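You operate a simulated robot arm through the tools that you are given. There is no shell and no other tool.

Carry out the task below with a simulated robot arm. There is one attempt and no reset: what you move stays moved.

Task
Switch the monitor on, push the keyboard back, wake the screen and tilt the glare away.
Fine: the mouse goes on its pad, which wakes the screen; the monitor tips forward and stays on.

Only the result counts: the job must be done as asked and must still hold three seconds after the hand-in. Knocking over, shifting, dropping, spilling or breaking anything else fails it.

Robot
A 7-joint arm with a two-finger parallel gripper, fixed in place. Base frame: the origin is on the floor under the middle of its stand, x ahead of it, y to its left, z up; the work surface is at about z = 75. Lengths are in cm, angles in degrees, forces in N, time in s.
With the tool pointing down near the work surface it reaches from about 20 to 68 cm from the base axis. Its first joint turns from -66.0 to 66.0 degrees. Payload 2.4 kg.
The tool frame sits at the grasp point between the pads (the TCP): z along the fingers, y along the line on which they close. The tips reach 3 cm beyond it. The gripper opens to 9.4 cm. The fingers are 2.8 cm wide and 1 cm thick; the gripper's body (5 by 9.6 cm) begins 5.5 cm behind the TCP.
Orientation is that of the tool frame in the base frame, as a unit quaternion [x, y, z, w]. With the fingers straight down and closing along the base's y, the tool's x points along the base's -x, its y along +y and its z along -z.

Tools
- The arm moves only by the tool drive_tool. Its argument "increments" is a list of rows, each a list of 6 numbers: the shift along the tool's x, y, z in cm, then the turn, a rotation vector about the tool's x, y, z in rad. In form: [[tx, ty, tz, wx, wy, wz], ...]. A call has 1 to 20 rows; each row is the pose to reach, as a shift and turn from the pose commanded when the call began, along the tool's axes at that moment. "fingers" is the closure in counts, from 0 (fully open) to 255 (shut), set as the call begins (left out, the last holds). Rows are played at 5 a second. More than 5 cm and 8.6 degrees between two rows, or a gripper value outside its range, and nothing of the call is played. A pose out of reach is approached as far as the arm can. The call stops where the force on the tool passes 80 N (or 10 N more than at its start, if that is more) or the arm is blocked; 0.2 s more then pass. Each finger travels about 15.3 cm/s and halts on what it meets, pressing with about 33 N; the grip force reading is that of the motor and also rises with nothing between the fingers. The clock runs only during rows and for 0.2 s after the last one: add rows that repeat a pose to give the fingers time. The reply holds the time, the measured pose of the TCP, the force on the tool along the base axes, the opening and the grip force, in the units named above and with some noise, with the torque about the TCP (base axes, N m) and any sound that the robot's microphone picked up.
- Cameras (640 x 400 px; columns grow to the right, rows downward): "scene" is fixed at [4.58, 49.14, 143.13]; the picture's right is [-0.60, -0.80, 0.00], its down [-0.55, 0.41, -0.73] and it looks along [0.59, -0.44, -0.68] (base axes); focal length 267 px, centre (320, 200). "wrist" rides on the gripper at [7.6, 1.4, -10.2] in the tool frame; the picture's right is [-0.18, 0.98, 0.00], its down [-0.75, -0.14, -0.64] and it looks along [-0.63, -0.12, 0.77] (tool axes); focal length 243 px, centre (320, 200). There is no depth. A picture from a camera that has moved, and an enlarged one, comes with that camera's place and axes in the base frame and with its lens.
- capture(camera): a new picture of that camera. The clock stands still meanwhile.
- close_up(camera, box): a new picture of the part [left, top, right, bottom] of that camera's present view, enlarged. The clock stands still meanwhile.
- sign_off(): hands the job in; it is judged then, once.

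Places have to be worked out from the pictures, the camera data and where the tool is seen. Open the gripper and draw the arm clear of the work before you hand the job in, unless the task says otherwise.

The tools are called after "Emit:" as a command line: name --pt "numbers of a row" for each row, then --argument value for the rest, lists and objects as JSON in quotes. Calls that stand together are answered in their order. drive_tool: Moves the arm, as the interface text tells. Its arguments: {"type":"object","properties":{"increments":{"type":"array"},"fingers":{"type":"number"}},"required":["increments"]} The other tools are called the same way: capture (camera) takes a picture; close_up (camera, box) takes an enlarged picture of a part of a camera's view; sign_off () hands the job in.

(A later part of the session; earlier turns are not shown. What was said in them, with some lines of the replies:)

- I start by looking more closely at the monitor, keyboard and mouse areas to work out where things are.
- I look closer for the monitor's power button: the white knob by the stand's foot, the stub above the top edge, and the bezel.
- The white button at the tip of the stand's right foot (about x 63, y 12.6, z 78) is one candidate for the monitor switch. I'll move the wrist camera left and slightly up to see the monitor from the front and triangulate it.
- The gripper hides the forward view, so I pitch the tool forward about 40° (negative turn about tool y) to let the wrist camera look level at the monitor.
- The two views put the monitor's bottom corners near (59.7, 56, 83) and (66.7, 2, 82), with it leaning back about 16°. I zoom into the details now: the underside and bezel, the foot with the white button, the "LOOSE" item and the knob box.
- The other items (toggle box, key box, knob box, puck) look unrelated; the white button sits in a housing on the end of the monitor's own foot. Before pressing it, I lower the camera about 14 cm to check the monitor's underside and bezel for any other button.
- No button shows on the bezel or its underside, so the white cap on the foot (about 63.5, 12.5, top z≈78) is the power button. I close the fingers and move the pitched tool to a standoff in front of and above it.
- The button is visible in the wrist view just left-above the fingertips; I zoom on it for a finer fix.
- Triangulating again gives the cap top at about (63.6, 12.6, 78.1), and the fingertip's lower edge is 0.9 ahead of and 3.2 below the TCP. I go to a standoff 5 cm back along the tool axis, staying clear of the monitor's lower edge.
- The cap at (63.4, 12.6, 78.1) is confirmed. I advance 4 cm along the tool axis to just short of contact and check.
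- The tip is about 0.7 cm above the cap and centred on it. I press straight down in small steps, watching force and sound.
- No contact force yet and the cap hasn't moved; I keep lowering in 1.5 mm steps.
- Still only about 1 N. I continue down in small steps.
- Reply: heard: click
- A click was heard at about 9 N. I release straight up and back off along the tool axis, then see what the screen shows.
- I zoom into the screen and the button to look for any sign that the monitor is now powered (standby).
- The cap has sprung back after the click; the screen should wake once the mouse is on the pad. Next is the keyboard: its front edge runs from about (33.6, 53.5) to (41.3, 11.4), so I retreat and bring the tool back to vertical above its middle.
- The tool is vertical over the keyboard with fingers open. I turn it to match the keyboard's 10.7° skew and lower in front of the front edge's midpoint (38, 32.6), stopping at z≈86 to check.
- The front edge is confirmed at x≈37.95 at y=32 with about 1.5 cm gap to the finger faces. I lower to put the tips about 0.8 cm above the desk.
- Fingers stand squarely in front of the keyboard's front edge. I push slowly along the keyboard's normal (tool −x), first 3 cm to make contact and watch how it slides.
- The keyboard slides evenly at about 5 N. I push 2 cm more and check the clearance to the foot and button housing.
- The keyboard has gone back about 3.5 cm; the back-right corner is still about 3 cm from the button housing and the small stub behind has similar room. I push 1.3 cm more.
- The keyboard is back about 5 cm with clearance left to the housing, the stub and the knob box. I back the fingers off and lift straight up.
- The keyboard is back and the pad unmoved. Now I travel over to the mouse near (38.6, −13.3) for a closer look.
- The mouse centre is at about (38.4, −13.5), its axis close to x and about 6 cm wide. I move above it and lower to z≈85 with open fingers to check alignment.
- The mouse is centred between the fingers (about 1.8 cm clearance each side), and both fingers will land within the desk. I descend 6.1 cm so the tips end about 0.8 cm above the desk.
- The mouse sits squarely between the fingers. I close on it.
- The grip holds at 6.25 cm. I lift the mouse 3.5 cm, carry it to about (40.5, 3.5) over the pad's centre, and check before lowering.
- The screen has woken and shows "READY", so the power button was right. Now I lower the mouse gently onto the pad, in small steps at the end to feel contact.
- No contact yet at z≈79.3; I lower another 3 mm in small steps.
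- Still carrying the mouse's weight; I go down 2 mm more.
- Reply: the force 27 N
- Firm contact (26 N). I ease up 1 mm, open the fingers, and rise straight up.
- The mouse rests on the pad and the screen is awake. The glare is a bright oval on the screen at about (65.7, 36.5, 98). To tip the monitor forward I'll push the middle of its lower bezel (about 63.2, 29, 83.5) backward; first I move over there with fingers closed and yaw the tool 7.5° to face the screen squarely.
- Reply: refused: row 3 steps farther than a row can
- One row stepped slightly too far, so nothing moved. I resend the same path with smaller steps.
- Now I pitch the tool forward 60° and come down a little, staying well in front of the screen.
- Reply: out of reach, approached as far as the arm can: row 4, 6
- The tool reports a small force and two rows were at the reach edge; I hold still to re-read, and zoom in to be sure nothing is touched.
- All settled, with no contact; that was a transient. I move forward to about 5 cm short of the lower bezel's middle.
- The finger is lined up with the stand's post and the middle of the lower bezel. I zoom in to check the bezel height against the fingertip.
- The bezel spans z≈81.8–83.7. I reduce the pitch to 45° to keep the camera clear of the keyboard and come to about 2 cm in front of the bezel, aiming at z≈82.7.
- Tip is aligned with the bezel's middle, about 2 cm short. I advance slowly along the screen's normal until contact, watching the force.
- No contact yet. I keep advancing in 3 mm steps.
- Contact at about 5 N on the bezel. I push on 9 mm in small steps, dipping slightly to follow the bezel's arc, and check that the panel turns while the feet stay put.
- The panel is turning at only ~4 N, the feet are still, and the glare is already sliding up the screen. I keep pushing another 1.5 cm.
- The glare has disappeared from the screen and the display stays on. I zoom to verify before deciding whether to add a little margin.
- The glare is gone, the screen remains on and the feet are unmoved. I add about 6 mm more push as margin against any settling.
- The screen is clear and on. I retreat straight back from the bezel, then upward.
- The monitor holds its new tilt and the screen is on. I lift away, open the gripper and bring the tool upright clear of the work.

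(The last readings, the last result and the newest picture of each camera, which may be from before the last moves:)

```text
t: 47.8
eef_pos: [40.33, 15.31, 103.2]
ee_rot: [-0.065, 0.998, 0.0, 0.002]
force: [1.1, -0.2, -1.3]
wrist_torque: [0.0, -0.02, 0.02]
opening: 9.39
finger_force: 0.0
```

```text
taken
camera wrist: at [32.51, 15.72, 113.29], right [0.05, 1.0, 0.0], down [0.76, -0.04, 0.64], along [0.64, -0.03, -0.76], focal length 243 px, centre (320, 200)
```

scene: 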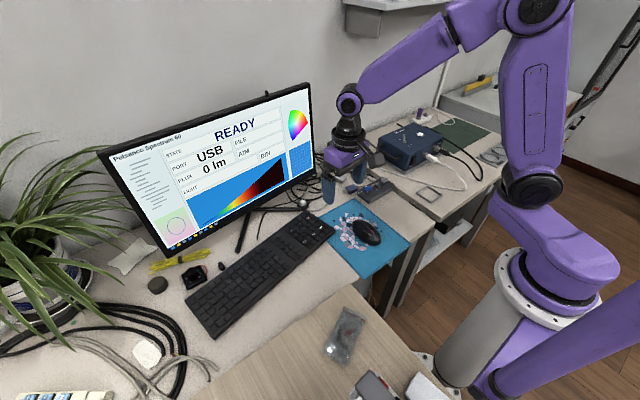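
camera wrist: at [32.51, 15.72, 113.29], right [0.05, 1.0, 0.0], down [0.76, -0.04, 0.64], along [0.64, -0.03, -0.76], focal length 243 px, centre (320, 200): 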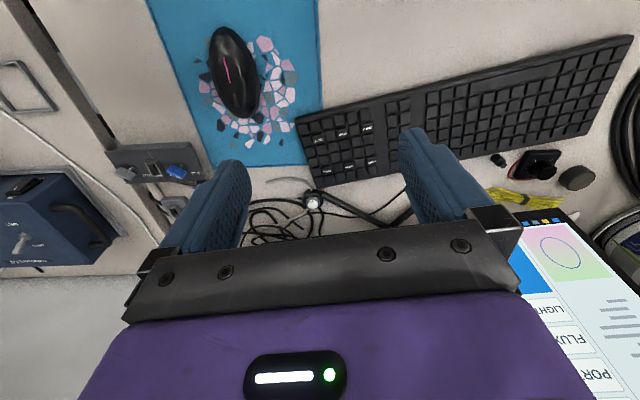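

Everything looks in place: keyboard back about 5 cm, mouse on the pad, screen lit and glare-free. I pull the arm a bit further back and wait a couple of seconds to confirm it all holds.

Emit:
drive_tool --pt "3 -2 -1 0 0 0" --pt "6 -4 -2 0 0 0" --pt "8 -6 -3 0 0 0" --pt "8 -6 -3 0 0 0" --pt "8 -6 -3 0 0 0" --pt "8 -6 -3 0 0 0" --pt "8 -6 -3 0 0 0" --pt "8 -6 -3 0 0 0" --pt "8 -6 -3 0 0 0" --pt "8 -6 -3 0 0 0" --pt "8 -6 -3 0 0 0" --pt "8 -6 -3 0 0 0" --pt "8 -6 -3 0 0 0" --pt "8 -6 -3 0 0 0"

Emit:
capture --camera "scene"

Emit:
close_up --camera "scene" --box '[90, 70, 350, 270]'

Emit:
close_up --camera "scene" --box '[260, 170, 420, 270]'

```text
t: 50.8
eef_pos: [33.08, 8.46, 106.11]
ee_rot: [-0.065, 0.998, -0.001, 0.003]
force: [-0.5, -0.8, -0.4]
wrist_torque: [0.0, 0.02, 0.01]
opening: 9.39
finger_force: 0.1
```

```text
taken
```

scene: 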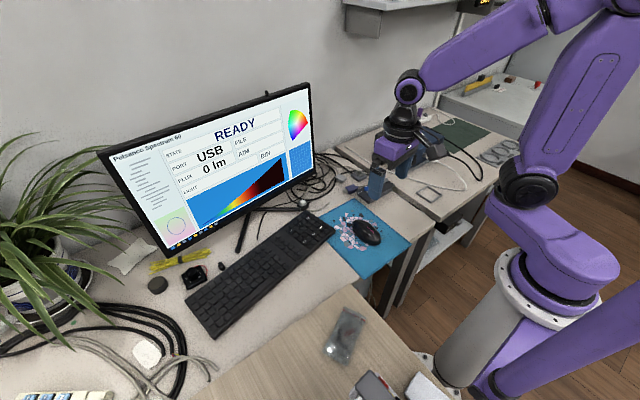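

```text
2.00 times, centred on (220, 170) of scene
camera zoom: at [4.58, 49.14, 143.13], right [-0.6, -0.8, 0.0], down [-0.55, 0.41, -0.73], along [0.59, -0.44, -0.68], focal length 533 px, centre (520, 260)
```

zoom: 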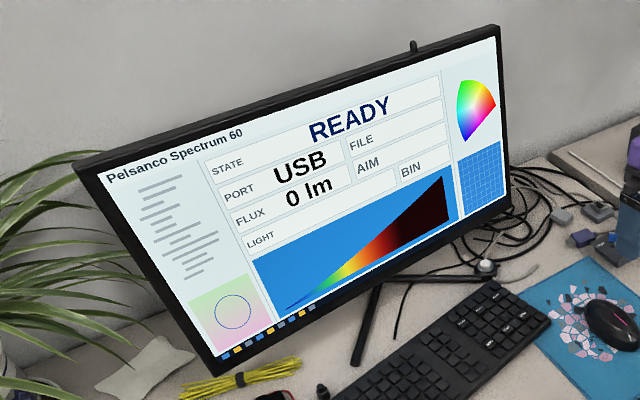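

```text
4.00 times, centred on (340, 220) of scene
camera zoom: at [4.58, 49.14, 143.13], right [-0.6, -0.8, 0.0], down [-0.55, 0.41, -0.73], along [0.59, -0.44, -0.68], focal length 1067 px, centre (240, 120)
```

zoom: 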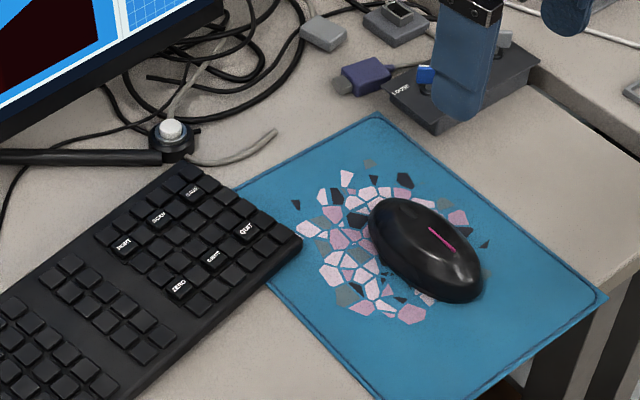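

Three seconds on, the monitor is still lit and tilted with no glare. The mouse rests fully on its pad, the keyboard is pushed back clear of the foot and button, nothing else has moved, and the open gripper is clear. I hand the job in.

Emit:
sign_off

```text
The job is handed in.
```

I've handed the job in. On the last check, about three seconds after the arm pulled clear, everything was still holding.

- **Monitor on:** I pressed the white button on the stand's right foot and heard it click. When I carried the mouse over its pad, the screen woke and showed "READY".
- **Keyboard back:** it moved about 5 cm toward the monitor, pushed by its front edge so no keys were touched. It stops just short of the stand's foot, and its right end still overlaps a corner of the mouse pad. You gave no distance, so the 5 cm was my choice.
- **Mouse on its pad:** it sits fully on the pad.
- **Glare gone:** I pushed the lower bezel back until the bright oval left the screen, then slightly further as a margin. The monitor still leans back a few degrees, and the screen stayed on throughout.

I saw no sign that anything else on the desk had moved, and the gripper was open and clear at hand-in.
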